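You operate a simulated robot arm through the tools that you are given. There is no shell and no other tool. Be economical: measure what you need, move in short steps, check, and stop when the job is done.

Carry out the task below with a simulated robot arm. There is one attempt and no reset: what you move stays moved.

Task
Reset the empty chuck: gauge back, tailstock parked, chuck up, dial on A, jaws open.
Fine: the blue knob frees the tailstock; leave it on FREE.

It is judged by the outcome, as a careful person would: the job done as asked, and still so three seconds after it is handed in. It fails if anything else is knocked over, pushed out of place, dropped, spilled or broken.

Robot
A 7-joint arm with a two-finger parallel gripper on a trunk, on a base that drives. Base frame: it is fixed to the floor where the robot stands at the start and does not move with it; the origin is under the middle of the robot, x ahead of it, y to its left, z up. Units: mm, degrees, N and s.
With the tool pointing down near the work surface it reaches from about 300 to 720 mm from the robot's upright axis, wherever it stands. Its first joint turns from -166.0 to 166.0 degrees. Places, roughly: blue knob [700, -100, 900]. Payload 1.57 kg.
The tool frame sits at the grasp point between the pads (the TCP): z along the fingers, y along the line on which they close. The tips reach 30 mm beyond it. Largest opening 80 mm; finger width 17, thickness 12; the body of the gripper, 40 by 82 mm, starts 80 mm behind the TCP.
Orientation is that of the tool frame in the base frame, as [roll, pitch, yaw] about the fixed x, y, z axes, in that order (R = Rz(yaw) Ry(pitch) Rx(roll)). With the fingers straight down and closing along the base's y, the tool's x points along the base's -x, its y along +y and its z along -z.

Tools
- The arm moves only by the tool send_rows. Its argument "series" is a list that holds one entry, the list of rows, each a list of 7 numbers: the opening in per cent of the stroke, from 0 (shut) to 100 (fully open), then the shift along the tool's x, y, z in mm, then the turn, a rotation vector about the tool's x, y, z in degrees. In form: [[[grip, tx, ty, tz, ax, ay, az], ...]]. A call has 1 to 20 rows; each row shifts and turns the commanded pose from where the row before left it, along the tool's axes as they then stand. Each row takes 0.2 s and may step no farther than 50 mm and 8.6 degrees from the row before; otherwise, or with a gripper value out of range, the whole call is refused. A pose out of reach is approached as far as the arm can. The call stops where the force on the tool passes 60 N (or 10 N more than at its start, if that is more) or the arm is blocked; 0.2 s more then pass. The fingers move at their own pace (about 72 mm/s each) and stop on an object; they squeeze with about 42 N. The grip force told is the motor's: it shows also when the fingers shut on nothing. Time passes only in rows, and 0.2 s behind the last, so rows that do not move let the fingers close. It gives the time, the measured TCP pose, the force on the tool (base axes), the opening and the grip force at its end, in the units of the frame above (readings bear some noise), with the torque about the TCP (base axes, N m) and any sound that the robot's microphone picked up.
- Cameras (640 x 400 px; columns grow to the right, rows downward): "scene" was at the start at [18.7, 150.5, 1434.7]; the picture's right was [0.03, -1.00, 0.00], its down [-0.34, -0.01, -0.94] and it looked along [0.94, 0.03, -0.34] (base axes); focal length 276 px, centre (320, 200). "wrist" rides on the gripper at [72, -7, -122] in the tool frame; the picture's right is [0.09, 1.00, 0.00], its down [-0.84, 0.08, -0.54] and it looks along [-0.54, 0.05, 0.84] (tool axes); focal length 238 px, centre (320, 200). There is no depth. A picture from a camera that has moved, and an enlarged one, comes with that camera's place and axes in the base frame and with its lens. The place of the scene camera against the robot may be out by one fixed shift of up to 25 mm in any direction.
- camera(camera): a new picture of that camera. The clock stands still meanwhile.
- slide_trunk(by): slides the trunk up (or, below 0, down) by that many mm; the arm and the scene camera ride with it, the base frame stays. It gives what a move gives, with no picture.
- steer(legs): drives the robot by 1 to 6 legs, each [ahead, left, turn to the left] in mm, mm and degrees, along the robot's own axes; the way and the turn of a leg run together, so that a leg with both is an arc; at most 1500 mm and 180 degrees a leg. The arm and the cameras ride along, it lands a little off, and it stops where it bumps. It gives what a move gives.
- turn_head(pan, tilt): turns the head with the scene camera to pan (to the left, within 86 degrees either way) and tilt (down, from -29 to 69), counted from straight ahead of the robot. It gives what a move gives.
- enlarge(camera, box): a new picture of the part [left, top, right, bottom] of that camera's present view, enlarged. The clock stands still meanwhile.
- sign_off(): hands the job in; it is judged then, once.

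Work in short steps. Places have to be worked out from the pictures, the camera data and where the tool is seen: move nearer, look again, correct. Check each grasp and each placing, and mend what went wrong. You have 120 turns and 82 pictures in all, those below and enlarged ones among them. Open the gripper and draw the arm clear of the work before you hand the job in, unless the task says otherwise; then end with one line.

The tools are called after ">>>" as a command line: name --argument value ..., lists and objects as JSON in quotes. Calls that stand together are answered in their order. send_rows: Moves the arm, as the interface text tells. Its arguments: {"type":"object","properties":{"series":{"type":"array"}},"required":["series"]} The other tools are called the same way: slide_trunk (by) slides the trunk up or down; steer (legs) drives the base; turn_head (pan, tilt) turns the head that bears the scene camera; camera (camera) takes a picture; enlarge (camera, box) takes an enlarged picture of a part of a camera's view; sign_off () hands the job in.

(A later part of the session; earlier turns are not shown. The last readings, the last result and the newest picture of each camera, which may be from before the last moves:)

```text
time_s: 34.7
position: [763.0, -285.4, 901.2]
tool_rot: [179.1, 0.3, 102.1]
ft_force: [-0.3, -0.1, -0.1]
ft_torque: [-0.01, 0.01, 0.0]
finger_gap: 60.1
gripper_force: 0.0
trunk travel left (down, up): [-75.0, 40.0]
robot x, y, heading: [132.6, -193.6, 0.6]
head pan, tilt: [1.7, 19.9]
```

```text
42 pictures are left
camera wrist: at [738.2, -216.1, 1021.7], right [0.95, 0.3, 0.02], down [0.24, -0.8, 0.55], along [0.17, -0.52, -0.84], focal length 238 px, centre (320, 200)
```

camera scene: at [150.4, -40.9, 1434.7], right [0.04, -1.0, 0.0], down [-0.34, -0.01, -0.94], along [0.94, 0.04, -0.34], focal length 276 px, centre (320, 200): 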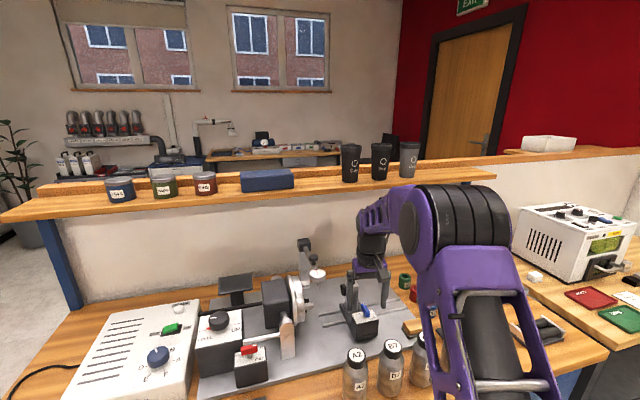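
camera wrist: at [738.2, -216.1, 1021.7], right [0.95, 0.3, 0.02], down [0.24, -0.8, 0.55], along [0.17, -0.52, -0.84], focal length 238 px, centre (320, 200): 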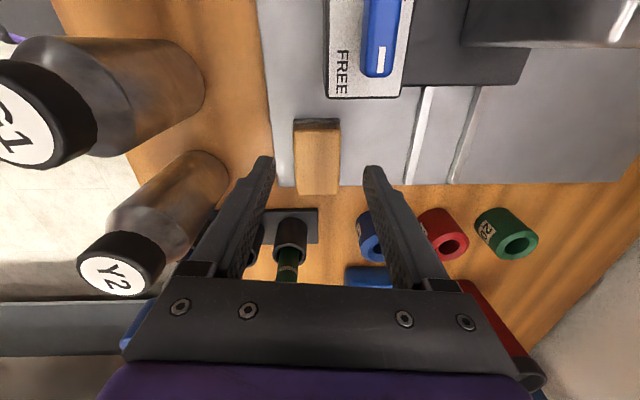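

Centered. I descend 35 mm more and check.

>>> send_rows --series '[[[75, 0, -2, 20, 0, 0, 0], [75, 0, 0, 15, 0, 0, 0], [75, 0, 0, 0, 0, 0, 0]]]'

>>> enlarge --camera "wrist" --box '[230, 90, 410, 240]'

```text
time_s: 35.5
position: [759.6, -285.6, 865.0]
tool_rot: [179.2, 0.2, 102.1]
ft_force: [0.2, 0.6, 0.8]
ft_torque: [0.0, -0.02, -0.01]
finger_gap: 59.9
gripper_force: 0.1
trunk travel left (down, up): [-75.0, 40.0]
robot x, y, heading: [134.5, -191.2, 0.4]
head pan, tilt: [1.7, 19.9]
```

```text
2.67 times, centred on (320, 165) of wrist
camera zoom: at [736.7, -216.4, 985.8], right [0.95, 0.3, 0.01], down [0.24, -0.8, 0.55], along [0.17, -0.52, -0.84], focal length 636 px, centre (320, 293)
```

zoom: 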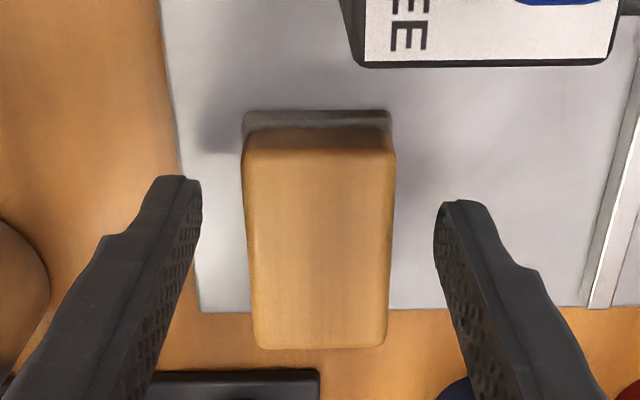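

The block is nicely between the fingers; 10 mm lower and close.

>>> send_rows --series '[[[75, -2, 0, 6, 0, 0, 0], [75, 0, 0, 5, 0, 0, 0], [75, 0, 0, 0, 0, 0, 0]]]'

>>> send_rows --series '[[[20, 0, 0, 0, 0, 0, 0], [20, 0, 0, 0, 0, 0, 0], [20, 0, 0, 0, 0, 0, 0], [20, 0, 0, 0, 0, 0, 0]]]'

>>> enlarge --camera "wrist" --box '[230, 90, 410, 240]'

```text
time_s: 36.3
position: [760.1, -286.7, 855.7]
tool_rot: [179.1, 0.3, 102.1]
ft_force: [0.3, 0.9, 0.5]
ft_torque: [0.0, 0.01, -0.01]
finger_gap: 60.1
gripper_force: 0.1
trunk travel left (down, up): [-75.0, 40.0]
robot x, y, heading: [135.1, -191.5, 0.7]
head pan, tilt: [1.7, 19.9]
```

```text
time_s: 37.3
position: [760.1, -286.4, 855.4]
tool_rot: [179.0, 0.2, 102.1]
ft_force: [0.2, -0.5, 2.1]
ft_torque: [0.0, 0.02, 0.05]
finger_gap: 37.7
gripper_force: 41.9
trunk travel left (down, up): [-75.0, 40.0]
robot x, y, heading: [128.7, -191.7, 0.9]
head pan, tilt: [1.7, 19.9]
```

```text
2.67 times, centred on (320, 165) of wrist
camera zoom: at [736.4, -218.4, 975.9], right [0.95, 0.3, 0.01], down [0.24, -0.8, 0.55], along [0.17, -0.52, -0.84], focal length 636 px, centre (320, 293)
```

zoom: 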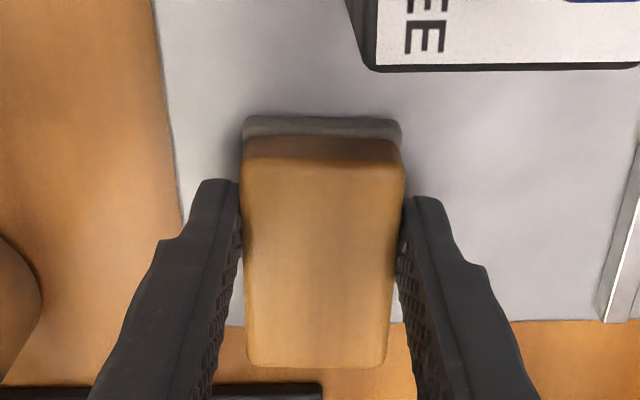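

Held. I lift 200 mm and take a scene view to choose a free bench spot.

>>> send_rows --series '[[[20, 0, 0, -40, 0, 0, 0], [20, 0, 0, -40, 0, 0, 0], [20, 0, 0, -40, 0, 0, 0], [20, 0, 0, -40, 0, 0, 0], [20, 0, 0, -40, 0, 0, 0], [20, 0, 0, 0, 0, 0, 0]]]'

>>> turn_head --pan 10 --tilt 35

>>> camera --camera "scene"

```text
time_s: 38.7
position: [756.4, -286.8, 1056.0]
tool_rot: [179.0, 0.3, 102.2]
ft_force: [-0.4, -0.1, -0.7]
ft_torque: [0.01, 0.02, -0.01]
finger_gap: 37.1
gripper_force: 42.2
trunk travel left (down, up): [-75.0, 40.0]
robot x, y, heading: [131.7, -193.6, 0.5]
head pan, tilt: [1.7, 19.9]
```

```text
time_s: 39.5
position: [756.4, -287.1, 1057.2]
tool_rot: [179.0, 0.2, 102.1]
ft_force: [0.4, -0.6, -0.4]
ft_torque: [-0.03, -0.02, 0.03]
finger_gap: 37.3
gripper_force: 42.1
trunk travel left (down, up): [-75.0, 40.0]
robot x, y, heading: [133.6, -192.6, 0.7]
head pan, tilt: [10.0, 35.0]
```

```text
39 pictures are left
camera scene: at [143.9, -28.5, 1410.8], right [0.18, -0.98, 0.0], down [-0.56, -0.1, -0.82], along [0.81, 0.15, -0.57], focal length 276 px, centre (320, 200)
```

scene: 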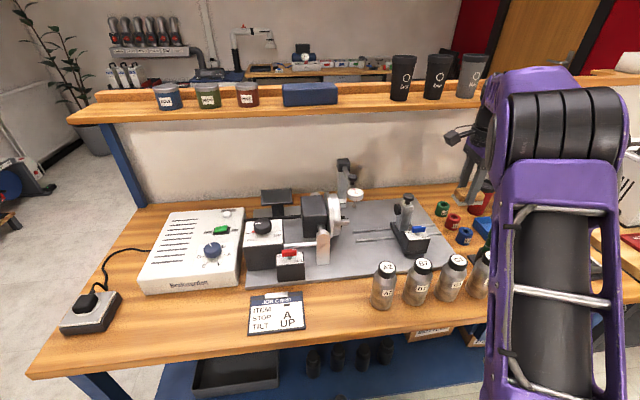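

The bench between the job card and bottle A2 is free, about (560,-10). I carry the block there at height.

>>> send_rows --series '[[[20, 39, -16.7, 0, 0, 0, 0], [20, 39, -16.7, 0, 0, 0, 0], [20, 39, -16.7, 0, 0, 0, 0], [20, 39, -16.7, 0, 0, 0, 0], [20, 39, -16.7, 0, 0, 0, 0], [20, 39, -16.7, 0, 0, 0, 0], [20, 39, -16.7, 0, 0, 0, 0], [20, 39, -16.7, 0, 0, 0, 0], [20, 0, 0, 0, 0, 0, 0]]]'

>>> camera --camera "wrist"

>>> camera --camera "scene"

```text
time_s: 41.5
position: [562.1, -8.3, 1052.4]
tool_rot: [179.2, 0.2, 102.1]
ft_force: [0.3, 0.0, -0.2]
ft_torque: [0.01, 0.02, 0.0]
finger_gap: 36.7
gripper_force: 42.7
trunk travel left (down, up): [-75.0, 40.0]
robot x, y, heading: [131.3, -191.1, 0.9]
head pan, tilt: [10.0, 35.0]
```

```text
38 pictures are left
camera wrist: at [538.6, 59.5, 1173.3], right [0.95, 0.3, 0.01], down [0.24, -0.8, 0.55], along [0.17, -0.52, -0.84], focal length 238 px, centre (320, 200)
```

wrist: 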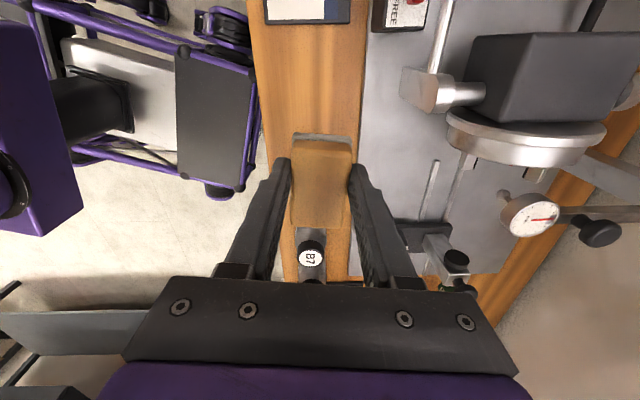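

```text
37 pictures are left
camera scene: at [143.8, -28.4, 1410.7], right [0.18, -0.98, 0.0], down [-0.56, -0.11, -0.82], along [0.81, 0.15, -0.57], focal length 276 px, centre (320, 200)
```

scene: 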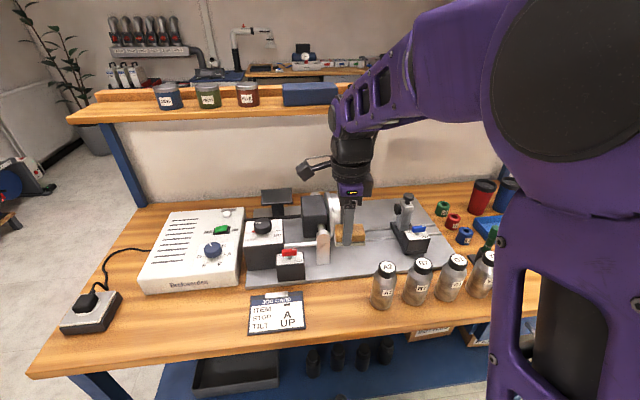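

The spot below is clear. I lower to TCP z≈850, then feel for the bench.

>>> send_rows --series '[[[20, 0, 0, 45, 0, 0, 0], [20, 0, 0, 45, 0, 0, 0], [20, 0, 0, 45, 0, 0, 0], [20, 0, 0, 40, 0, 0, 0], [20, 0, 0, 20, 0, 0, 0], [20, 0, 0, 7, 0, 0, 0], [20, 0, 0, 0, 0, 0, 0]]]'

>>> send_rows --series '[[[20, 0, 0, 2, 0, 0, 0], [20, 0, 0, 2, 0, 0, 0], [20, 0, 0, 0, 0, 0, 0]]]'

```text
time_s: 43.1
position: [563.6, -11.5, 850.6]
tool_rot: [179.1, 0.2, 102.2]
ft_force: [0.6, -0.1, 0.0]
ft_torque: [0.0, -0.02, -0.05]
finger_gap: 36.8
gripper_force: 41.7
trunk travel left (down, up): [-75.0, 40.0]
robot x, y, heading: [132.6, -194.3, 0.7]
head pan, tilt: [10.0, 35.0]
```

```text
time_s: 43.9
position: [564.5, -8.8, 846.5]
tool_rot: [179.2, 0.2, 102.1]
ft_force: [0.0, -0.1, 0.0]
ft_torque: [-0.02, -0.01, 0.02]
finger_gap: 36.6
gripper_force: 41.9
trunk travel left (down, up): [-75.0, 40.0]
robot x, y, heading: [130.3, -192.2, 0.7]
head pan, tilt: [10.0, 35.0]
```

No contact yet; continue down in small steps.

>>> send_rows --series '[[[20, 0, 0, 2, 0, 0, 0], [20, 0, 0, 1.5, 0, 0, 0], [20, 0, 0, 0, 0, 0, 0]]]'

>>> send_rows --series '[[[20, 0, 0, 1.5, 0, 0, 0], [20, 0, 0, 0, 0, 0, 0]]]'

>>> send_rows --series '[[[20, 0, 0, 1.5, 0, 0, 0], [20, 0, 0, 0, 0, 0, 0]]]'

```text
time_s: 44.7
position: [563.8, -9.7, 842.6]
tool_rot: [179.1, 0.2, 102.0]
ft_force: [-0.2, 0.0, -0.4]
ft_torque: [-0.02, 0.0, -0.01]
finger_gap: 36.6
gripper_force: 42.1
trunk travel left (down, up): [-75.0, 40.0]
robot x, y, heading: [131.7, -193.9, 0.8]
head pan, tilt: [10.0, 35.0]
```

```text
time_s: 45.3
position: [564.9, -9.2, 841.3]
tool_rot: [179.1, 0.3, 102.1]
ft_force: [0.8, -0.4, -0.9]
ft_torque: [-0.01, 0.03, 0.01]
finger_gap: 36.8
gripper_force: 41.7
trunk travel left (down, up): [-75.0, 40.0]
robot x, y, heading: [130.1, -192.0, 0.4]
head pan, tilt: [10.0, 35.0]
```

```text
time_s: 45.9
position: [565.3, -8.8, 840.0]
tool_rot: [179.1, 0.2, 102.1]
ft_force: [0.8, -0.4, 5.6]
ft_torque: [-0.08, 0.08, 0.04]
finger_gap: 36.5
gripper_force: 41.7
trunk travel left (down, up): [-75.0, 40.0]
robot x, y, heading: [136.2, -188.2, 0.5]
head pan, tilt: [10.0, 35.0]
```

Contact felt (5.6 N). I release gently and rise.

>>> send_rows --series '[[[75, 0, 0, 0, 0, 0, 0], [75, 0, 0, 0, 0, 0, 0], [75, 0, 0, 0, 0, 0, 0], [75, 0, 0, -40, 0, 0, 0], [75, 0, 0, -45, 0, 0, 0], [40, 0, 0, -45, 0, 0, 0], [40, 0, 0, -40, 0, 0, 0], [40, 0, 0, 0, 0, 0, 0]]]'

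>>> camera --camera "wrist"

```text
time_s: 47.7
position: [559.9, -8.2, 1009.3]
tool_rot: [179.2, 0.3, 102.0]
ft_force: [-0.2, -0.2, 0.3]
ft_torque: [0.02, -0.01, -0.01]
finger_gap: 32.1
gripper_force: 0.1
trunk travel left (down, up): [-75.0, 40.0]
robot x, y, heading: [127.4, -190.3, 0.6]
head pan, tilt: [10.0, 35.0]
```

```text
36 pictures are left
camera wrist: at [536.5, 60.1, 1130.7], right [0.95, 0.3, 0.01], down [0.24, -0.8, 0.55], along [0.17, -0.52, -0.84], focal length 238 px, centre (320, 200)
```

wrist: 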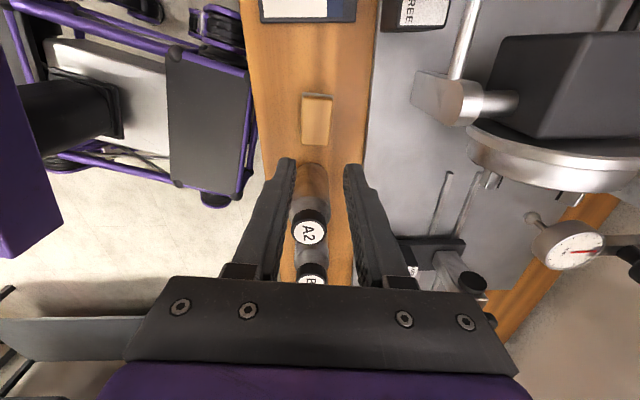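

Block stands cleanly on the bench. Back to the blue handle: regrip and slide the tailstock to its stop.

>>> send_rows --series '[[[40, 0, 0, -30, 0, 0, 0], [40, -37.8, 26, 0, 0, 0, 0], [40, -37.8, 26, 0, 0, 0, 0], [40, -37.8, 26, 0, 0, 0, 0], [40, -37.8, 26, 0, 0, 0, 0], [40, -37.8, 26, 0, 0, 0, 0], [40, -37.8, 26, 0, 0, 0, 0], [40, 0, 0, 30, 0, 0, 0], [40, 0, 0, 20, 0, 0, 0], [40, 0, 0, 0, 0, 0, 0]]]'

>>> enlarge --camera "wrist" --box '[230, 80, 410, 230]'

```text
time_s: 49.9
position: [763.6, -197.2, 991.9]
tool_rot: [179.1, 0.2, 102.1]
ft_force: [-0.5, 0.3, -0.3]
ft_torque: [-0.02, 0.01, 0.01]
finger_gap: 32.1
gripper_force: 0.0
trunk travel left (down, up): [-75.0, 40.0]
robot x, y, heading: [132.9, -194.1, 0.5]
head pan, tilt: [10.0, 35.0]
```

```text
2.67 times, centred on (320, 155) of wrist
camera zoom: at [739.7, -128.8, 1113.2], right [0.95, 0.3, 0.01], down [0.24, -0.8, 0.55], along [0.17, -0.52, -0.84], focal length 636 px, centre (320, 320)
```

zoom: 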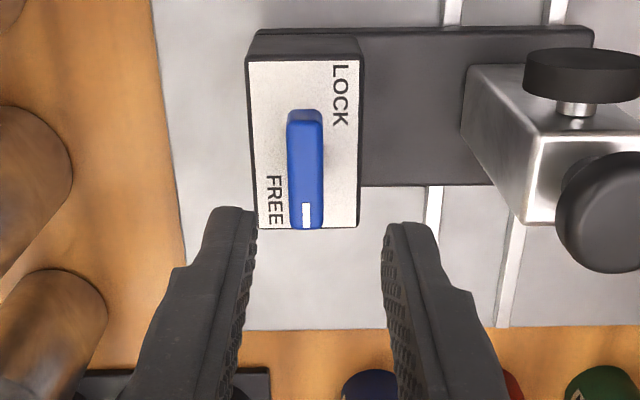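

Knob at ≈(759,-200), still at FREE. I descend, grip, and slide 36 mm.

>>> send_rows --series '[[[40, -1.8, -5, 30, 0, 0, 0], [40, 0, 0, 31, 0, 0, 0], [0, 0, 0, 0, 0, 0, 0], [0, 0, 0, 0, 0, 0, 0], [0, 0, 0, 0, 0, 0, 0]]]'

>>> send_rows --series '[[[0, -6, 0.5, 0, 0, 0, 0], [0, -6, 0.5, 0, 0, 0, 0], [0, -6, 0.5, 0, 0, 0, 0], [0, -6, 0.5, 0, 0, 0, 0], [0, -6, 0.5, 0, 0, 0, 0], [0, -6, 0.5, 0, 0, 0, 0], [0, 0, 0, 0, 0, 0, 0]]]'

```text
time_s: 51.1
position: [760.7, -200.6, 931.6]
tool_rot: [179.2, 0.2, 102.2]
ft_force: [6.5, 0.0, -4.6]
ft_torque: [-0.17, 0.05, 0.46]
finger_gap: 13.1
gripper_force: 30.0
trunk travel left (down, up): [-75.0, 40.0]
robot x, y, heading: [133.4, -191.8, 0.7]
head pan, tilt: [10.0, 35.0]
```

```text
time_s: 52.7
position: [769.5, -231.4, 932.3]
tool_rot: [178.9, 0.1, 102.1]
ft_force: [9.6, 23.5, 2.8]
ft_torque: [0.54, 0.03, 0.29]
finger_gap: 12.6
gripper_force: 30.1
trunk travel left (down, up): [-75.0, 40.0]
robot x, y, heading: [132.5, -192.8, 0.3]
head pan, tilt: [10.0, 35.0]
```

>>> camera --camera "wrist"

>>> send_rows --series '[[[0, -6, 0.5, 0, 0, 0, 0], [0, -6, 0.5, 0, 0, 0, 0], [0, 0, 0, 0, 0, 0, 0]]]'

>>> camera --camera "wrist"

```text
34 pictures are left
camera wrist: at [745.5, -163.7, 1053.5], right [0.95, 0.3, 0.02], down [0.24, -0.8, 0.54], along [0.18, -0.51, -0.84], focal length 238 px, centre (320, 200)
```

wrist: 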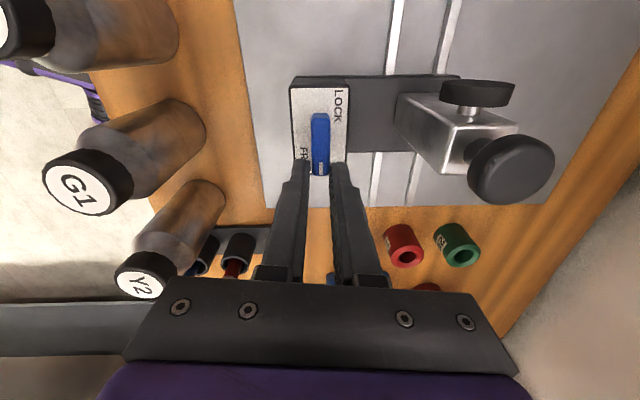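

```text
time_s: 53.5
position: [770.7, -250.2, 931.5]
tool_rot: [179.2, 0.4, 101.9]
ft_force: [0.6, -0.1, 0.4]
ft_torque: [-0.03, 0.02, -0.01]
finger_gap: 0.1
gripper_force: 21.6
trunk travel left (down, up): [-75.0, 40.0]
robot x, y, heading: [136.5, -193.4, 0.6]
head pan, tilt: [10.0, 35.0]
```

```text
33 pictures are left
camera wrist: at [747.5, -181.1, 1052.4], right [0.96, 0.29, 0.01], down [0.24, -0.8, 0.55], along [0.17, -0.52, -0.84], focal length 238 px, centre (320, 200)
```

wrist: 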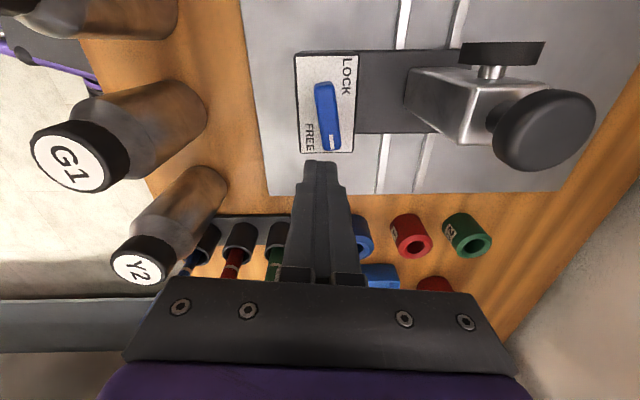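

The fingers slipped off the handle (tailstock at ≈ -214, handle turned back slightly). I'll instead push the box from its +y side with closed fingertips.

>>> send_rows --series '[[[0, 0, 0, -40, 0, 0, 0], [0, 0, 0, -30, 0, 0, 0], [0, 32, 6.1, 0, 0, 0, 0], [0, 32, 6.1, 0, 0, 0, 0], [0, 34, 6.1, 0, 0, 0, 0], [0, 0, 0, 40, 0, 0, 0], [0, 0, 0, 40, 0, 0, 0], [0, 0, 0, 25, 0, 0, 0], [0, 0, 0, 0, 0, 0, 0]]]'

>>> camera --camera "wrist"

```text
time_s: 55.5
position: [772.2, -149.0, 900.2]
tool_rot: [179.2, 0.1, 102.0]
ft_force: [-0.3, 0.5, -0.6]
ft_torque: [0.01, 0.03, -0.02]
finger_gap: 0.2
gripper_force: 21.4
trunk travel left (down, up): [-75.0, 40.0]
robot x, y, heading: [136.3, -190.0, 0.7]
head pan, tilt: [10.0, 35.0]
```

```text
32 pictures are left
camera wrist: at [747.5, -79.4, 1020.6], right [0.95, 0.3, 0.01], down [0.24, -0.8, 0.55], along [0.17, -0.52, -0.84], focal length 238 px, centre (320, 200)
```

wrist: 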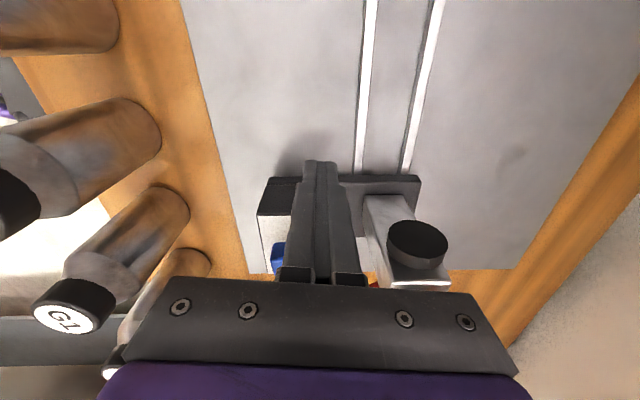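

I shift 12 mm toward the box, lower a little, then push along the rails.

>>> send_rows --series '[[[0, 0, -12, 0, 0, 0, 0], [0, 0, 0, 10, 0, 0, 0], [0, -10, 0.5, 0, 0, 0, 0], [0, -10, 0.5, 0, 0, 0, 0], [0, -6, 0.5, 0, 0, 0, 0], [0, -6, 0.5, 0, 0, 0, 0], [0, -6, 0.5, 0, 0, 0, 0], [0, -6, 0.5, 0, 0, 0, 0], [0, 0, 0, 0, 0, 0, 0]]]'

>>> send_rows --series '[[[0, -5, 0.5, 0, 0, 0, 0], [0, -5, 0.5, 0, 0, 0, 0], [0, -5, 0.5, 0, 0, 0, 0], [0, 0, 0, 0, 0, 0, 0]]]'

>>> camera --camera "wrist"

```text
time_s: 57.3
position: [766.2, -169.7, 886.6]
tool_rot: [179.3, -1.1, 103.0]
ft_force: [-1.2, 5.7, 2.3]
ft_torque: [-0.05, 0.06, 0.03]
finger_gap: 0.0
gripper_force: 20.8
trunk travel left (down, up): [-75.0, 40.0]
robot x, y, heading: [132.8, -190.2, 0.6]
head pan, tilt: [10.0, 35.0]
stopped in row 8: the force on the tool passed its limit at 63 N (the readings are from after the stop); the commanded pose is now the measured one
```

```text
time_s: 58.2
position: [768.9, -169.3, 883.7]
tool_rot: [179.8, -2.2, 103.8]
ft_force: [-2.5, 5.6, 2.4]
ft_torque: [-0.04, 0.03, 0.04]
finger_gap: 0.0
gripper_force: 21.5
trunk travel left (down, up): [-75.0, 40.0]
robot x, y, heading: [131.1, -190.3, 1.0]
head pan, tilt: [10.0, 35.0]
stopped in row 4: the force on the tool passed its limit at 61 N (the readings are from after the stop); the commanded pose is now the measured one
```

```text
31 pictures are left
camera wrist: at [745.1, -106.5, 1008.2], right [0.95, 0.33, 0.01], down [0.28, -0.81, 0.51], along [0.17, -0.48, -0.86], focal length 238 px, centre (320, 200)
```

wrist: 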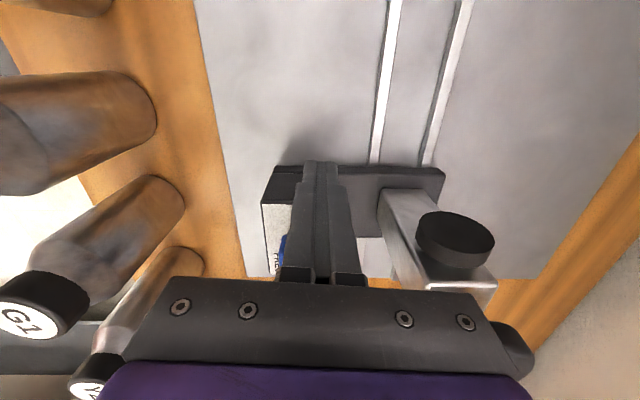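

It's blocked at 60 N: either the end stop, or the knob crept off FREE. I rise and look at the knob and rail end.

>>> send_rows --series '[[[0, 6, 0, 0, 0, 0, 0], [0, 0, 0, -40, 0, 2, 0], [0, 0, 0, -40, 0, 0, 0], [40, 0, 0, -30, 0, 0, 0], [40, 0, 0, 0, 0, 0, 0]]]'

>>> camera --camera "wrist"

```text
time_s: 59.4
position: [766.7, -171.1, 994.3]
tool_rot: [179.9, -4.1, 103.6]
ft_force: [-0.2, 0.4, -0.9]
ft_torque: [-0.01, 0.0, 0.01]
finger_gap: 32.2
gripper_force: 0.0
trunk travel left (down, up): [-75.0, 40.0]
robot x, y, heading: [132.1, -187.9, 0.9]
head pan, tilt: [10.0, 35.0]
```

```text
30 pictures are left
camera wrist: at [745.1, -112.3, 1119.8], right [0.95, 0.32, 0.01], down [0.28, -0.83, 0.48], along [0.16, -0.45, -0.88], focal length 238 px, centre (320, 200)
```

wrist: 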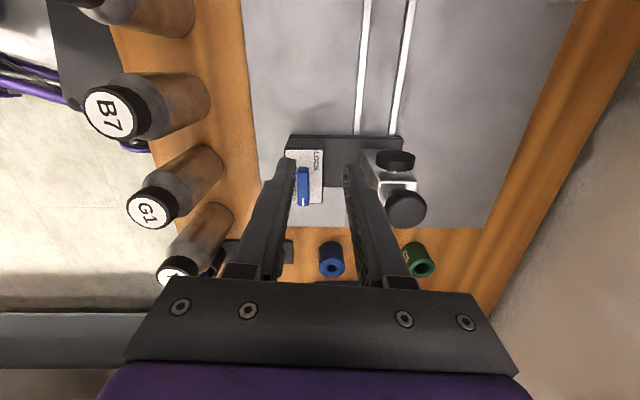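

>>> enlarge --camera "wrist" --box '[260, 110, 440, 270]'

>>> enlarge --camera "scene" --box '[240, 170, 480, 320]'

```text
2.50 times, centred on (350, 190) of wrist
camera zoom: at [745.1, -112.3, 1119.8], right [0.95, 0.32, 0.01], down [0.28, -0.83, 0.48], along [0.16, -0.45, -0.88], focal length 596 px, centre (245, 225)
```

zoom: 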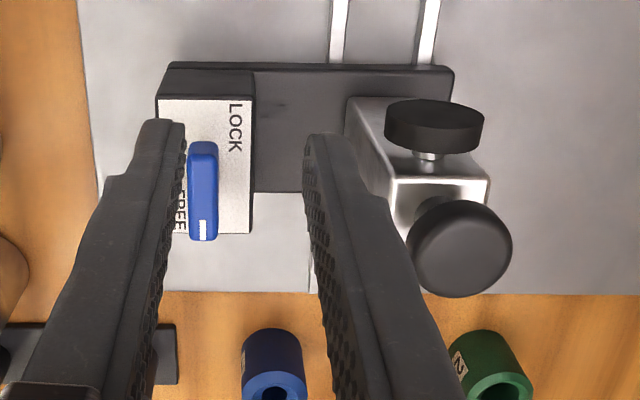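

```text
2.67 times, centred on (360, 245) of scene
camera zoom: at [142.2, -27.2, 1410.8], right [0.19, -0.98, 0.0], down [-0.56, -0.11, -0.82], along [0.8, 0.15, -0.57], focal length 737 px, centre (213, 80)
```

zoom: 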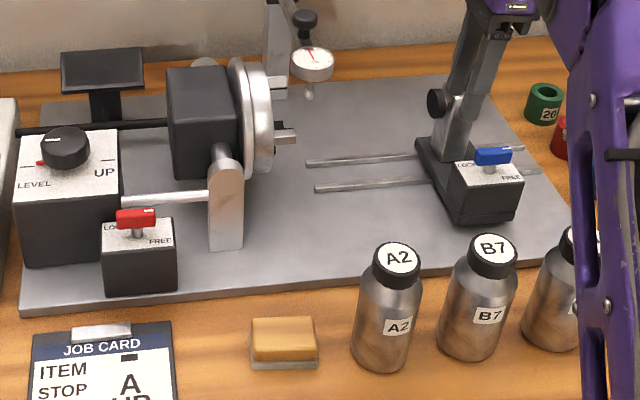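

The handle lies on FREE and the tailstock refused 60 N in two tries at the same place, so it is at its park stop, still ~10 mm short of where the block lay. So the block needn't have moved for good: I fetch it to put it back in its original spot.

>>> send_rows --series '[[[40, 0, 0, -25, 0, -4.1, 1.5], [75, 0, 0, -25, 0, 0, 0], [75, 33.4, -27.1, 0, 0, 0, 0], [75, 33.4, -27.1, 0, 0, 0, 0], [75, 33.4, -27.1, 0, 0, 0, 0], [75, 33.4, -27.1, 0, 0, 0, 0], [75, 33.4, -27.1, 0, 0, 0, 0], [75, 33.4, -27.1, 0, 0, 0, 0], [75, 0, 0, 0, 0, 0, 0]]]'

```text
time_s: 61.4
position: [570.0, -13.0, 1045.0]
tool_rot: [179.7, 0.0, 102.1]
ft_force: [-1.1, 0.7, 0.0]
ft_torque: [0.02, -0.02, -0.02]
finger_gap: 60.2
gripper_force: 0.0
trunk travel left (down, up): [-75.0, 40.0]
robot x, y, heading: [133.1, -190.2, 0.8]
head pan, tilt: [10.0, 35.0]
```

Correct by ~5 mm and descend onto the block, then close.

>>> send_rows --series '[[[75, 4.9, -4.1, 45, 0, 0, 0], [75, 0, 0, 45, 0, 0, 0], [75, 0, 0, 45, 0, 0, 0], [75, 0, 0, 40, 0, 0, 0], [75, 0, 0, 20, 0, 0, 0], [75, 0, 0, 8, 0, 0, 0], [75, 0, 0, 0, 0, 0, 0], [20, 0, 0, 0, 0, 0, 0], [20, 0, 0, 0, 0, 0, 0], [20, 0, 0, 0, 0, 0, 0], [20, 0, 0, 0, 0, 0, 0]]]'

>>> enlarge --camera "wrist" --box '[230, 90, 410, 240]'

```text
time_s: 63.8
position: [562.1, -10.4, 838.5]
tool_rot: [179.8, 0.0, 102.1]
ft_force: [-0.2, 0.6, 0.0]
ft_torque: [0.02, -0.01, -0.03]
finger_gap: 38.6
gripper_force: 41.7
trunk travel left (down, up): [-75.0, 40.0]
robot x, y, heading: [130.4, -189.7, 1.1]
head pan, tilt: [10.0, 35.0]
```

```text
2.67 times, centred on (320, 165) of wrist
camera zoom: at [541.2, 58.2, 960.2], right [0.95, 0.3, 0.0], down [0.25, -0.8, 0.54], along [0.16, -0.52, -0.84], focal length 636 px, centre (320, 293)
```

zoom: 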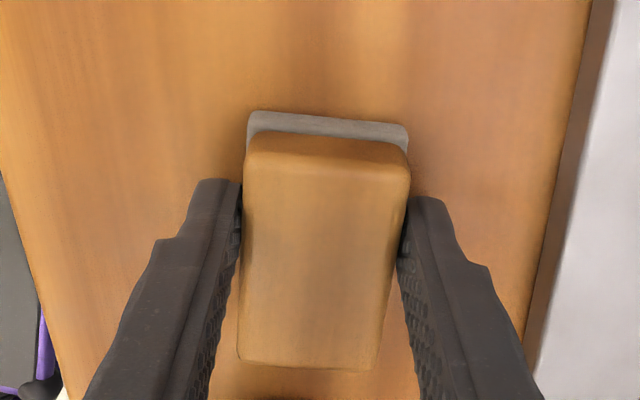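

Held (rotated ~3.5° relative to the first grip). I carry it back to the original spot, correcting yaw.

>>> send_rows --series '[[[20, 0, 0, -45, 0, 0, 0], [20, 0, 0, -45, 0, 0, 0], [20, 0, 0, -45, 0, 0, 0], [20, 0, 0, -45, 0, 0, 0], [20, 0, 0, -37, 0, 0, 0], [20, -38.9, 17, 0, 0, 0, 0], [20, -38.9, 17, 0, 0, 0, 0], [20, -38.9, 17, 0, 0, 0, 0], [20, -38.9, 17, 0, 0, 0, 0], [20, -38.9, 17, 0, 0, 0, 0], [20, -38.9, 17, 0, 0, 0, 0], [20, -38.9, 17, 0, 0, 0, 0], [20, -38.9, 17, 0, 0, 0, 0], [20, 0, 0, 0, 0, 0, -3.5], [20, 0, 0, 40, 0, 0, 0], [20, 0, 0, 40, 0, 0, 0], [20, 0, 0, 40, 0, 0, 0], [20, 0, 0, 30, 0, 0, 0], [20, 0, 0, 0, 0, 0, 0]]]'

>>> camera --camera "wrist"

```text
time_s: 67.8
position: [761.3, -286.7, 907.9]
tool_rot: [179.8, 0.1, 105.5]
ft_force: [0.0, -0.5, 0.1]
ft_torque: [0.01, 0.03, -0.02]
finger_gap: 38.7
gripper_force: 42.4
trunk travel left (down, up): [-75.0, 40.0]
robot x, y, heading: [135.6, -190.7, 0.8]
head pan, tilt: [10.0, 35.0]
```

```text
26 pictures are left
camera wrist: at [734.7, -218.0, 1027.9], right [0.93, 0.36, 0.0], down [0.3, -0.79, 0.54], along [0.2, -0.51, -0.84], focal length 238 px, centre (320, 200)
```

wrist: 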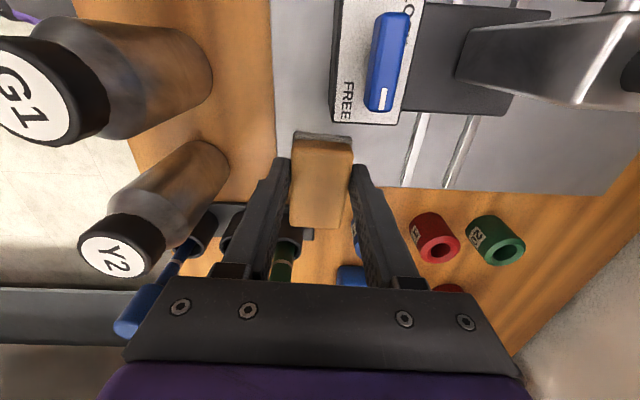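

Lower to the plate gently.

>>> send_rows --series '[[[20, 0, 0, 30, 0, 0, 0], [20, 0, 0, 17, 0, 0, 0], [20, 0, 0, 3, 0, 0, 0], [20, 0, 0, 0, 0, 0, 0]]]'

>>> send_rows --series '[[[20, 0, 0, 1.5, 0, 0, 0], [20, 0, 0, 0, 0, 0, 0]]]'

>>> enlarge --camera "wrist" --box '[230, 60, 410, 240]'

```text
time_s: 68.8
position: [761.0, -284.5, 857.0]
tool_rot: [179.7, 0.0, 105.6]
ft_force: [-1.1, 0.1, -0.5]
ft_torque: [-0.02, 0.03, -0.02]
finger_gap: 38.5
gripper_force: 42.2
trunk travel left (down, up): [-75.0, 40.0]
robot x, y, heading: [132.4, -187.7, 0.6]
head pan, tilt: [10.0, 35.0]
```

```text
time_s: 69.4
position: [763.1, -285.8, 855.0]
tool_rot: [179.8, 0.0, 105.7]
ft_force: [-0.1, 0.3, -0.3]
ft_torque: [0.01, 0.02, 0.03]
finger_gap: 38.6
gripper_force: 41.9
trunk travel left (down, up): [-75.0, 40.0]
robot x, y, heading: [131.3, -188.8, 0.7]
head pan, tilt: [10.0, 35.0]
```

```text
2.22 times, centred on (320, 150) of wrist
camera zoom: at [735.4, -218.0, 976.7], right [0.93, 0.36, 0.0], down [0.3, -0.79, 0.54], along [0.2, -0.51, -0.84], focal length 530 px, centre (320, 311)
```

zoom: 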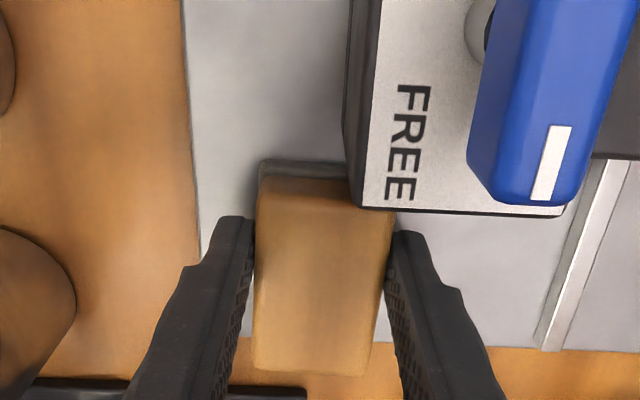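

Gap to the tailstock ≈ 12 mm, no contact force. A bit lower to touch down.

>>> send_rows --series '[[[20, 0, 0, 1, 0, 0, 0], [20, 0, 0, 0, 0, 0, 0]]]'

>>> send_rows --series '[[[20, 0, 0, 1, 0, 0, 0], [20, 0, 0, 0, 0, 0, 0]]]'

```text
time_s: 70.0
position: [762.2, -284.7, 855.3]
tool_rot: [179.9, 0.0, 105.6]
ft_force: [-0.4, 0.7, 0.3]
ft_torque: [-0.03, 0.01, -0.01]
finger_gap: 38.8
gripper_force: 41.8
trunk travel left (down, up): [-75.0, 40.0]
robot x, y, heading: [134.0, -193.1, 0.8]
head pan, tilt: [10.0, 35.0]
```

```text
time_s: 70.6
position: [761.9, -285.9, 855.5]
tool_rot: [179.8, 0.0, 105.6]
ft_force: [0.5, -1.0, -0.2]
ft_torque: [-0.01, 0.02, 0.01]
finger_gap: 38.3
gripper_force: 42.3
trunk travel left (down, up): [-75.0, 40.0]
robot x, y, heading: [134.8, -188.6, 1.0]
head pan, tilt: [10.0, 35.0]
```

>>> send_rows --series '[[[20, 0, 0, 1.2, 0, 0, 0], [20, 0, 0, 0, 0, 0, 0]]]'

>>> send_rows --series '[[[20, 0, 0, 1.2, 0, 0, 0], [20, 0, 0, 0, 0, 0, 0]]]'

```text
time_s: 71.2
position: [762.4, -284.1, 852.9]
tool_rot: [179.8, -0.1, 105.7]
ft_force: [-0.2, -0.6, 2.6]
ft_torque: [-0.01, 0.07, -0.03]
finger_gap: 38.4
gripper_force: 42.2
trunk travel left (down, up): [-75.0, 40.0]
robot x, y, heading: [130.2, -189.6, 0.9]
head pan, tilt: [10.0, 35.0]
```

```text
time_s: 71.8
position: [761.4, -285.4, 854.0]
tool_rot: [179.7, 0.1, 105.5]
ft_force: [-1.5, 1.6, 14.8]
ft_torque: [0.0, 0.17, -0.02]
finger_gap: 38.6
gripper_force: 41.7
trunk travel left (down, up): [-75.0, 40.0]
robot x, y, heading: [130.1, -190.0, 1.0]
head pan, tilt: [10.0, 35.0]
```

Touched down. Release, rise, and retract the arm before re-standing the base.

>>> send_rows --series '[[[75, 0, 0, 0, 0, 0, 0], [75, 0, 0, 0, 0, 0, 0], [75, 0, 0, 0, 0, 0, 0], [75, 0, 0, -40, 0, 0, 0], [75, 0, 0, -45, 0, 0, 0], [75, 0, 0, -45, 0, 0, 0], [75, 0, 0, -45, 0, 0, 0], [0, 0, 0, -45, 0, 0, 0], [0, 30, -33, 0, 0, 0, 0], [0, 30, -33, 0, 0, 0, 0], [0, 30, -33, 0, 0, 0, 0], [0, 30, -33, 0, 0, 0, 0], [0, 0, 0, 0, 0, 0, 0]]]'

>>> steer --legs '[[-40, 0, 0], [0, 0, 17], [60, 0, 0]]'

>>> camera --camera "scene"

```text
time_s: 74.6
position: [600.3, -203.5, 1072.9]
tool_rot: [179.7, -0.1, 105.6]
ft_force: [0.9, 1.0, 0.0]
ft_torque: [0.01, 0.02, -0.01]
finger_gap: 0.1
gripper_force: 21.5
trunk travel left (down, up): [-75.0, 40.0]
robot x, y, heading: [133.1, -188.6, 0.6]
head pan, tilt: [10.0, 35.0]
```

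```text
time_s: 77.0
position: [602.7, -50.5, 1073.8]
tool_rot: [179.9, 0.0, 122.3]
ft_force: [0.0, 0.3, -0.2]
ft_torque: [-0.02, -0.03, 0.01]
finger_gap: 0.0
gripper_force: 21.5
trunk travel left (down, up): [-75.0, 40.0]
robot x, y, heading: [153.2, -174.6, 17.6]
head pan, tilt: [10.0, 35.0]
```

```text
24 pictures are left
camera scene: at [115.2, -18.0, 1410.8], right [0.46, -0.89, 0.0], down [-0.51, -0.27, -0.82], along [0.73, 0.38, -0.57], focal length 276 px, centre (320, 200)
```

scene: 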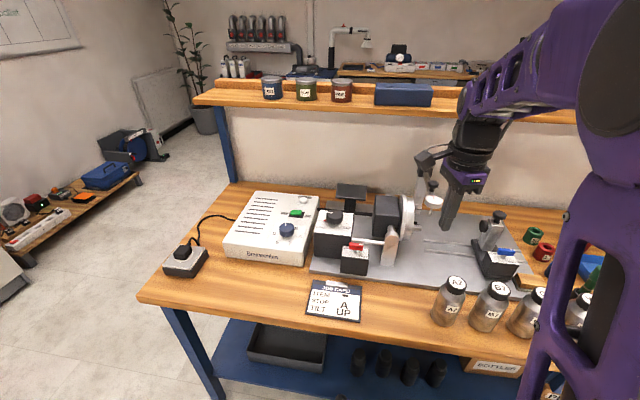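

I drive 25 mm closer, then turn the tool to face the bench squarely and pitch it forward ~48° for reach to the gauge.

>>> steer --legs '[[30, 0, 0]]'

>>> send_rows --series '[[[0, 0, 0, 0, 0, 0, -8.3], [0, 0, 0, 0, 0, 0, -8.3], [0, 0, 0, 0, 0, 0, -8.3], [0, 0, 0, 0, 0, 0, -8.3], [0, 0, 0, 0, 0, 0, -8.3], [0, 0, 0, 0, 0, 0, -8.3], [0, 0, 0, 0, 0, 0, -8.3], [0, 0, 0, 0, 0, 0, -8.3], [0, 0, 0, 0, 0, 0, -8.3], [0, 0, 0, 0, 0, -8, 0], [0, 0, 0, 0, 0, -8, 0], [0, 0, 0, 0, 0, -8, 0], [0, 0, 0, 0, 0, -8, 0], [0, 0, 0, 0, 0, -8, 0], [0, 0, 0, 0, 0, -8, 0], [0, 0, 0, 0, 0, 0, 0]]]'

>>> camera --camera "wrist"

```text
time_s: 77.9
position: [630.8, -40.4, 1073.1]
tool_rot: [179.8, -0.1, 122.4]
ft_force: [-0.3, 0.0, -0.3]
ft_torque: [0.02, 0.0, 0.02]
finger_gap: 0.1
gripper_force: 21.3
trunk travel left (down, up): [-75.0, 40.0]
robot x, y, heading: [175.0, -163.6, 17.7]
head pan, tilt: [10.0, 35.0]
```

```text
time_s: 81.3
position: [630.6, -41.6, 1065.9]
tool_rot: [-179.6, 47.3, -162.8]
ft_force: [0.5, 0.0, -0.6]
ft_torque: [0.0, -0.03, -0.01]
finger_gap: 0.0
gripper_force: 21.3
trunk travel left (down, up): [-75.0, 40.0]
robot x, y, heading: [177.2, -164.6, 17.5]
head pan, tilt: [10.0, 35.0]
```

```text
23 pictures are left
camera wrist: at [500.3, -88.5, 1094.0], right [-0.35, 0.93, -0.07], down [0.14, 0.13, 0.98], along [0.93, 0.33, -0.18], focal length 238 px, centre (320, 200)
```

wrist: 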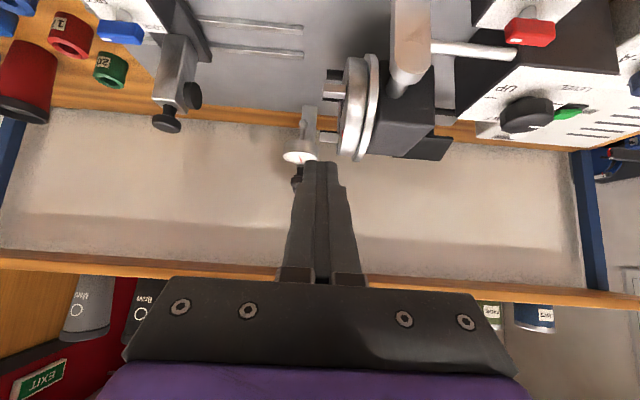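

Gauge dial, knob and arm confirmed ≈ straight ahead. I place the closed fingertips on the chuck side (+y) of the gauge arm, from above.

>>> send_rows --series '[[[0, -27.1, 12, 29.4, 0, 0, 0], [0, -27.1, 0, 29.4, 0, 0, 0], [0, -27.1, 0, 29.4, 0, 0, 0], [0, -27.1, 0, 29.4, 0, 0, 0], [0, -10.2, 0, 11, 0, 0, 0], [0, 0, 0, 0, 0, 0, 0]]]'

>>> enlarge --camera "wrist" --box '[220, 60, 420, 240]'

```text
time_s: 82.7
position: [795.0, 21.3, 1076.0]
tool_rot: [179.9, 48.2, -163.0]
ft_force: [0.3, 0.5, -1.2]
ft_torque: [0.02, 0.02, -0.02]
finger_gap: 0.0
gripper_force: 21.3
trunk travel left (down, up): [-75.0, 40.0]
robot x, y, heading: [177.0, -163.4, 17.5]
head pan, tilt: [10.0, 35.0]
```

```text
2.22 times, centred on (320, 150) of wrist
camera zoom: at [663.5, -25.5, 1104.0], right [-0.35, 0.93, -0.07], down [0.13, 0.12, 0.98], along [0.93, 0.34, -0.16], focal length 530 px, centre (320, 311)
```

zoom: 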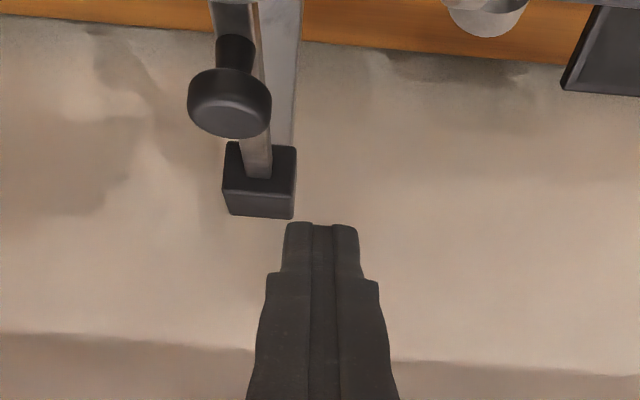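

The tips are right of the arm (chuck side), above it. I lower 64 mm and begin swinging the arm away from the chuck along its arc.

>>> send_rows --series '[[[0, 23.5, 0, 21.7, 0, 0, 0], [0, 23.5, 0, 21.7, 0, 0, 0], [0, 0, 0, 0, 0, 0, 0]]]'

>>> send_rows --series '[[[0, 0, -14, 0, 0, 0, 0], [0, 0.7, -12, -0.7, 0, 0, 0], [0, 0, -12, 0, 0, 0, 0], [0, -1.2, -12, 1.3, 0, 0, 0], [0, -1.2, -12, 1.3, 0, 0, 0], [0, 0, 0, 0, 0, 0, 0]]]'

>>> enlarge --camera "scene" --box '[300, 140, 560, 300]'

```text
time_s: 83.5
position: [794.8, 22.1, 1011.2]
tool_rot: [179.8, 48.1, -163.1]
ft_force: [0.5, 0.0, 0.9]
ft_torque: [-0.01, 0.0, 0.01]
finger_gap: 0.1
gripper_force: 21.1
trunk travel left (down, up): [-75.0, 40.0]
robot x, y, heading: [177.4, -163.6, 17.5]
head pan, tilt: [10.0, 35.0]
```

```text
time_s: 84.4
position: [800.0, 5.0, 1011.7]
tool_rot: [179.3, 48.0, -161.2]
ft_force: [-3.1, 7.6, 2.5]
ft_torque: [0.13, 0.03, 0.07]
finger_gap: 0.0
gripper_force: 21.5
trunk travel left (down, up): [-75.0, 40.0]
robot x, y, heading: [177.7, -159.2, 17.9]
head pan, tilt: [10.0, 35.0]
stopped in row 4: the force on the tool passed its limit at 64 N (the readings are from after the stop); the commanded pose is now the measured one
```

```text
2.46 times, centred on (430, 220) of scene
camera zoom: at [141.9, -7.4, 1410.6], right [0.47, -0.88, 0.0], down [-0.51, -0.27, -0.82], along [0.72, 0.38, -0.57], focal length 681 px, centre (49, 151)
```

zoom: 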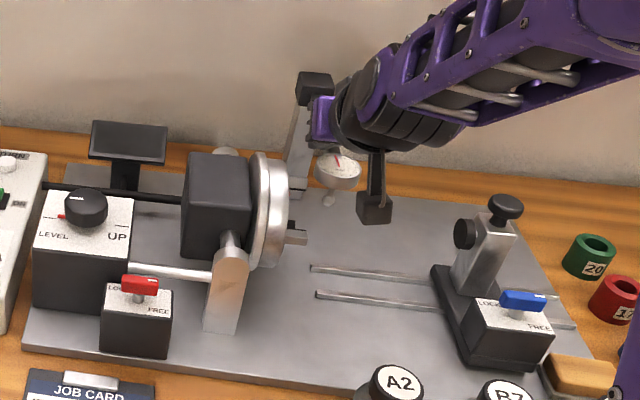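

The arm won't swing sideways (64 N), so "back" must be another motion – lifting or sliding – likely via the knob on the arm. I back off, rise and look at the gauge from close above.

>>> send_rows --series '[[[0, 0, 10, 0, 0, 0, 0], [0, -30, 0, -27, 0, 0, 0], [0, -30, 0, -27, 0, 0, 0], [60, 20, -28, -22, 0, 0, 1.8], [60, 20, 0, -22, 0, 0, 0], [60, 0, 0, 0, 0, 0, 0]]]'

>>> camera --camera "wrist"

```text
time_s: 85.8
position: [750.6, -36.5, 1090.5]
tool_rot: [177.4, 48.0, -164.2]
ft_force: [0.6, 0.4, 0.4]
ft_torque: [0.0, 0.03, 0.03]
finger_gap: 48.2
gripper_force: 0.0
trunk travel left (down, up): [-75.0, 40.0]
robot x, y, heading: [180.3, -159.9, 17.6]
head pan, tilt: [10.0, 35.0]
```

```text
20 pictures are left
camera wrist: at [621.3, -85.9, 1117.1], right [-0.36, 0.93, -0.04], down [0.14, 0.09, 0.99], along [0.92, 0.35, -0.16], focal length 238 px, centre (320, 200)
```

wrist: 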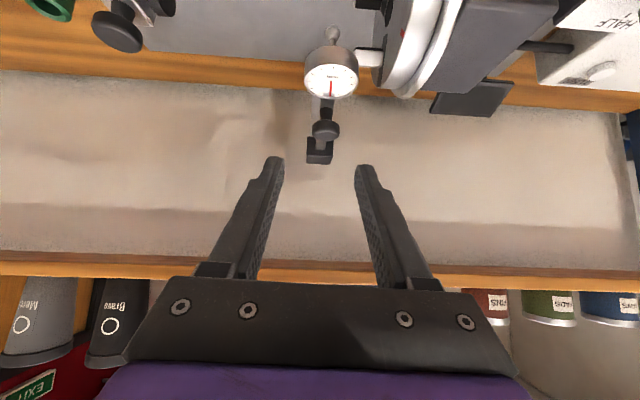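

Knob at ≈(815,-10,1016). I straddle it and grip it.

>>> send_rows --series '[[[60, -19, 3.6, 20.5, 0, 0, 0], [60, -19, 3.6, 20.5, 0, 0, 0], [60, 15.6, 0, 14.3, 0, 0, 0], [60, 15.6, 0, 14.3, 0, 0, 0], [60, 15.6, 0, 14.3, 0, 0, 0], [60, 0, 0, 0, 0, 0, 0], [0, 0, 0, 0, 0, 0, 0], [0, 0, 0, 0, 0, 0, 0], [0, 0, 0, 0, 0, 0, 0]]]'

>>> enlarge --camera "wrist" --box '[240, 80, 400, 240]'

```text
time_s: 87.8
position: [804.2, -11.2, 1027.4]
tool_rot: [177.3, 47.9, -164.4]
ft_force: [0.9, -3.1, -0.7]
ft_torque: [0.12, -0.23, 0.06]
finger_gap: 25.1
gripper_force: 36.3
trunk travel left (down, up): [-75.0, 40.0]
robot x, y, heading: [178.0, -166.7, 17.9]
head pan, tilt: [10.0, 35.0]
```

```text
2.50 times, centred on (320, 160) of wrist
camera zoom: at [673.1, -61.1, 1054.2], right [-0.36, 0.93, -0.04], down [0.14, 0.09, 0.99], along [0.92, 0.35, -0.16], focal length 596 px, centre (320, 300)
```

zoom: 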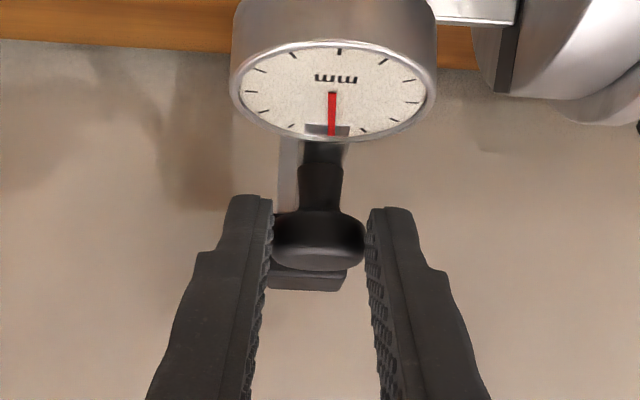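

Knob gripped (25 mm). Test a small lift.

>>> send_rows --series '[[[0, -2.9, 0, -2.7, 0, 0, 0], [0, -2.9, 0, -2.7, 0, 0, 0], [0, 0, 0, 0, 0, 0, 0]]]'

```text
time_s: 88.6
position: [804.0, -7.1, 1038.0]
tool_rot: [177.3, 48.2, -164.1]
ft_force: [0.1, -0.2, -0.1]
ft_torque: [0.02, -0.01, 0.03]
finger_gap: 0.0
gripper_force: 21.3
trunk travel left (down, up): [-75.0, 40.0]
robot x, y, heading: [176.9, -165.0, 18.0]
head pan, tilt: [10.0, 35.0]
```

The fingers slid off; no lift. Test the third possibility: push the knob straight back along the arm, from its front side.

>>> send_rows --series '[[[0, -14.7, 0, -13.6, 0, 0, 0], [0, 30.5, -4, -33, 0, 0, 0], [0, 17.6, 0, 16.3, 0, 0, 0], [0, 0, 0, 0, 0, 0, 0], [0, -6.8, 0, 7.4, 0, 0, 0], [0, -6.8, 0, 7.4, 0, 0, 0], [0, 0, 0, 0, 0, 0, 0]]]'

>>> send_rows --series '[[[0, -3.4, 0, 3.7, 0, 0, 0], [0, -3.4, 0, 3.7, 0, 0, 0], [0, -3.4, 0, 3.7, 0, 0, 0], [0, 0, 0, 0, 0, 0, 0]]]'

>>> enlarge --camera "wrist" --box '[240, 80, 400, 240]'

```text
time_s: 90.2
position: [778.8, -20.7, 1031.2]
tool_rot: [177.3, 47.9, -164.3]
ft_force: [0.3, -0.4, 0.2]
ft_torque: [0.04, 0.03, 0.03]
finger_gap: 0.0
gripper_force: 21.4
trunk travel left (down, up): [-75.0, 40.0]
robot x, y, heading: [177.2, -164.9, 17.8]
head pan, tilt: [10.0, 35.0]
```

```text
time_s: 91.2
position: [794.3, -15.7, 1031.1]
tool_rot: [177.4, 47.8, -164.3]
ft_force: [0.7, 0.1, 0.5]
ft_torque: [0.02, -0.02, 0.02]
finger_gap: 0.3
gripper_force: 21.2
trunk travel left (down, up): [-75.0, 40.0]
robot x, y, heading: [178.8, -165.0, 18.0]
head pan, tilt: [10.0, 35.0]
```

```text
2.50 times, centred on (320, 160) of wrist
camera zoom: at [663.5, -65.4, 1058.9], right [-0.36, 0.93, -0.04], down [0.14, 0.09, 0.99], along [0.92, 0.35, -0.16], focal length 596 px, centre (320, 300)
```

zoom: 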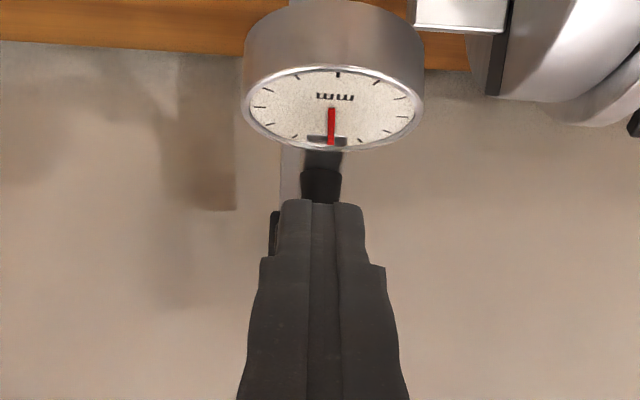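

>>> send_rows --series '[[[0, -3.4, 0, 3.7, 0, 0, 0], [0, -3.4, 0, 3.7, 0, 0, 0], [0, -3.4, 0, 3.7, 0, 0, 0], [0, -3.4, 0, 3.7, 0, 0, 0], [0, 0, 0, 0, 0, 0, 0]]]'

>>> enlarge --camera "wrist" --box '[240, 80, 400, 240]'

```text
time_s: 92.4
position: [812.8, -10.3, 1033.2]
tool_rot: [177.3, 48.1, -164.3]
ft_force: [-0.6, 0.3, 0.4]
ft_torque: [-0.02, 0.01, 0.03]
finger_gap: 0.1
gripper_force: 21.4
trunk travel left (down, up): [-75.0, 40.0]
robot x, y, heading: [174.1, -162.9, 17.8]
head pan, tilt: [10.0, 35.0]
```

```text
2.50 times, centred on (320, 160) of wrist
camera zoom: at [682.6, -59.2, 1059.8], right [-0.36, 0.93, -0.04], down [0.14, 0.09, 0.99], along [0.92, 0.35, -0.16], focal length 596 px, centre (320, 300)
```

zoom: 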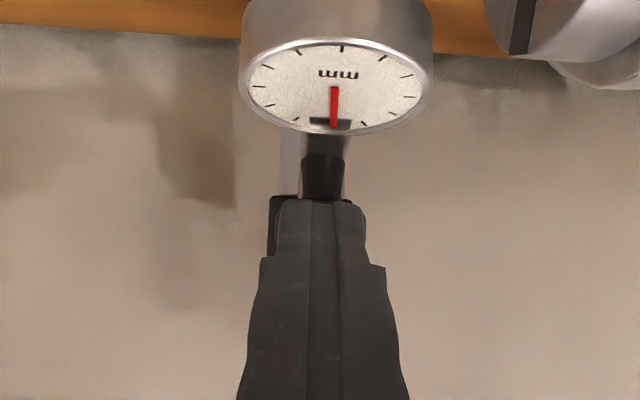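

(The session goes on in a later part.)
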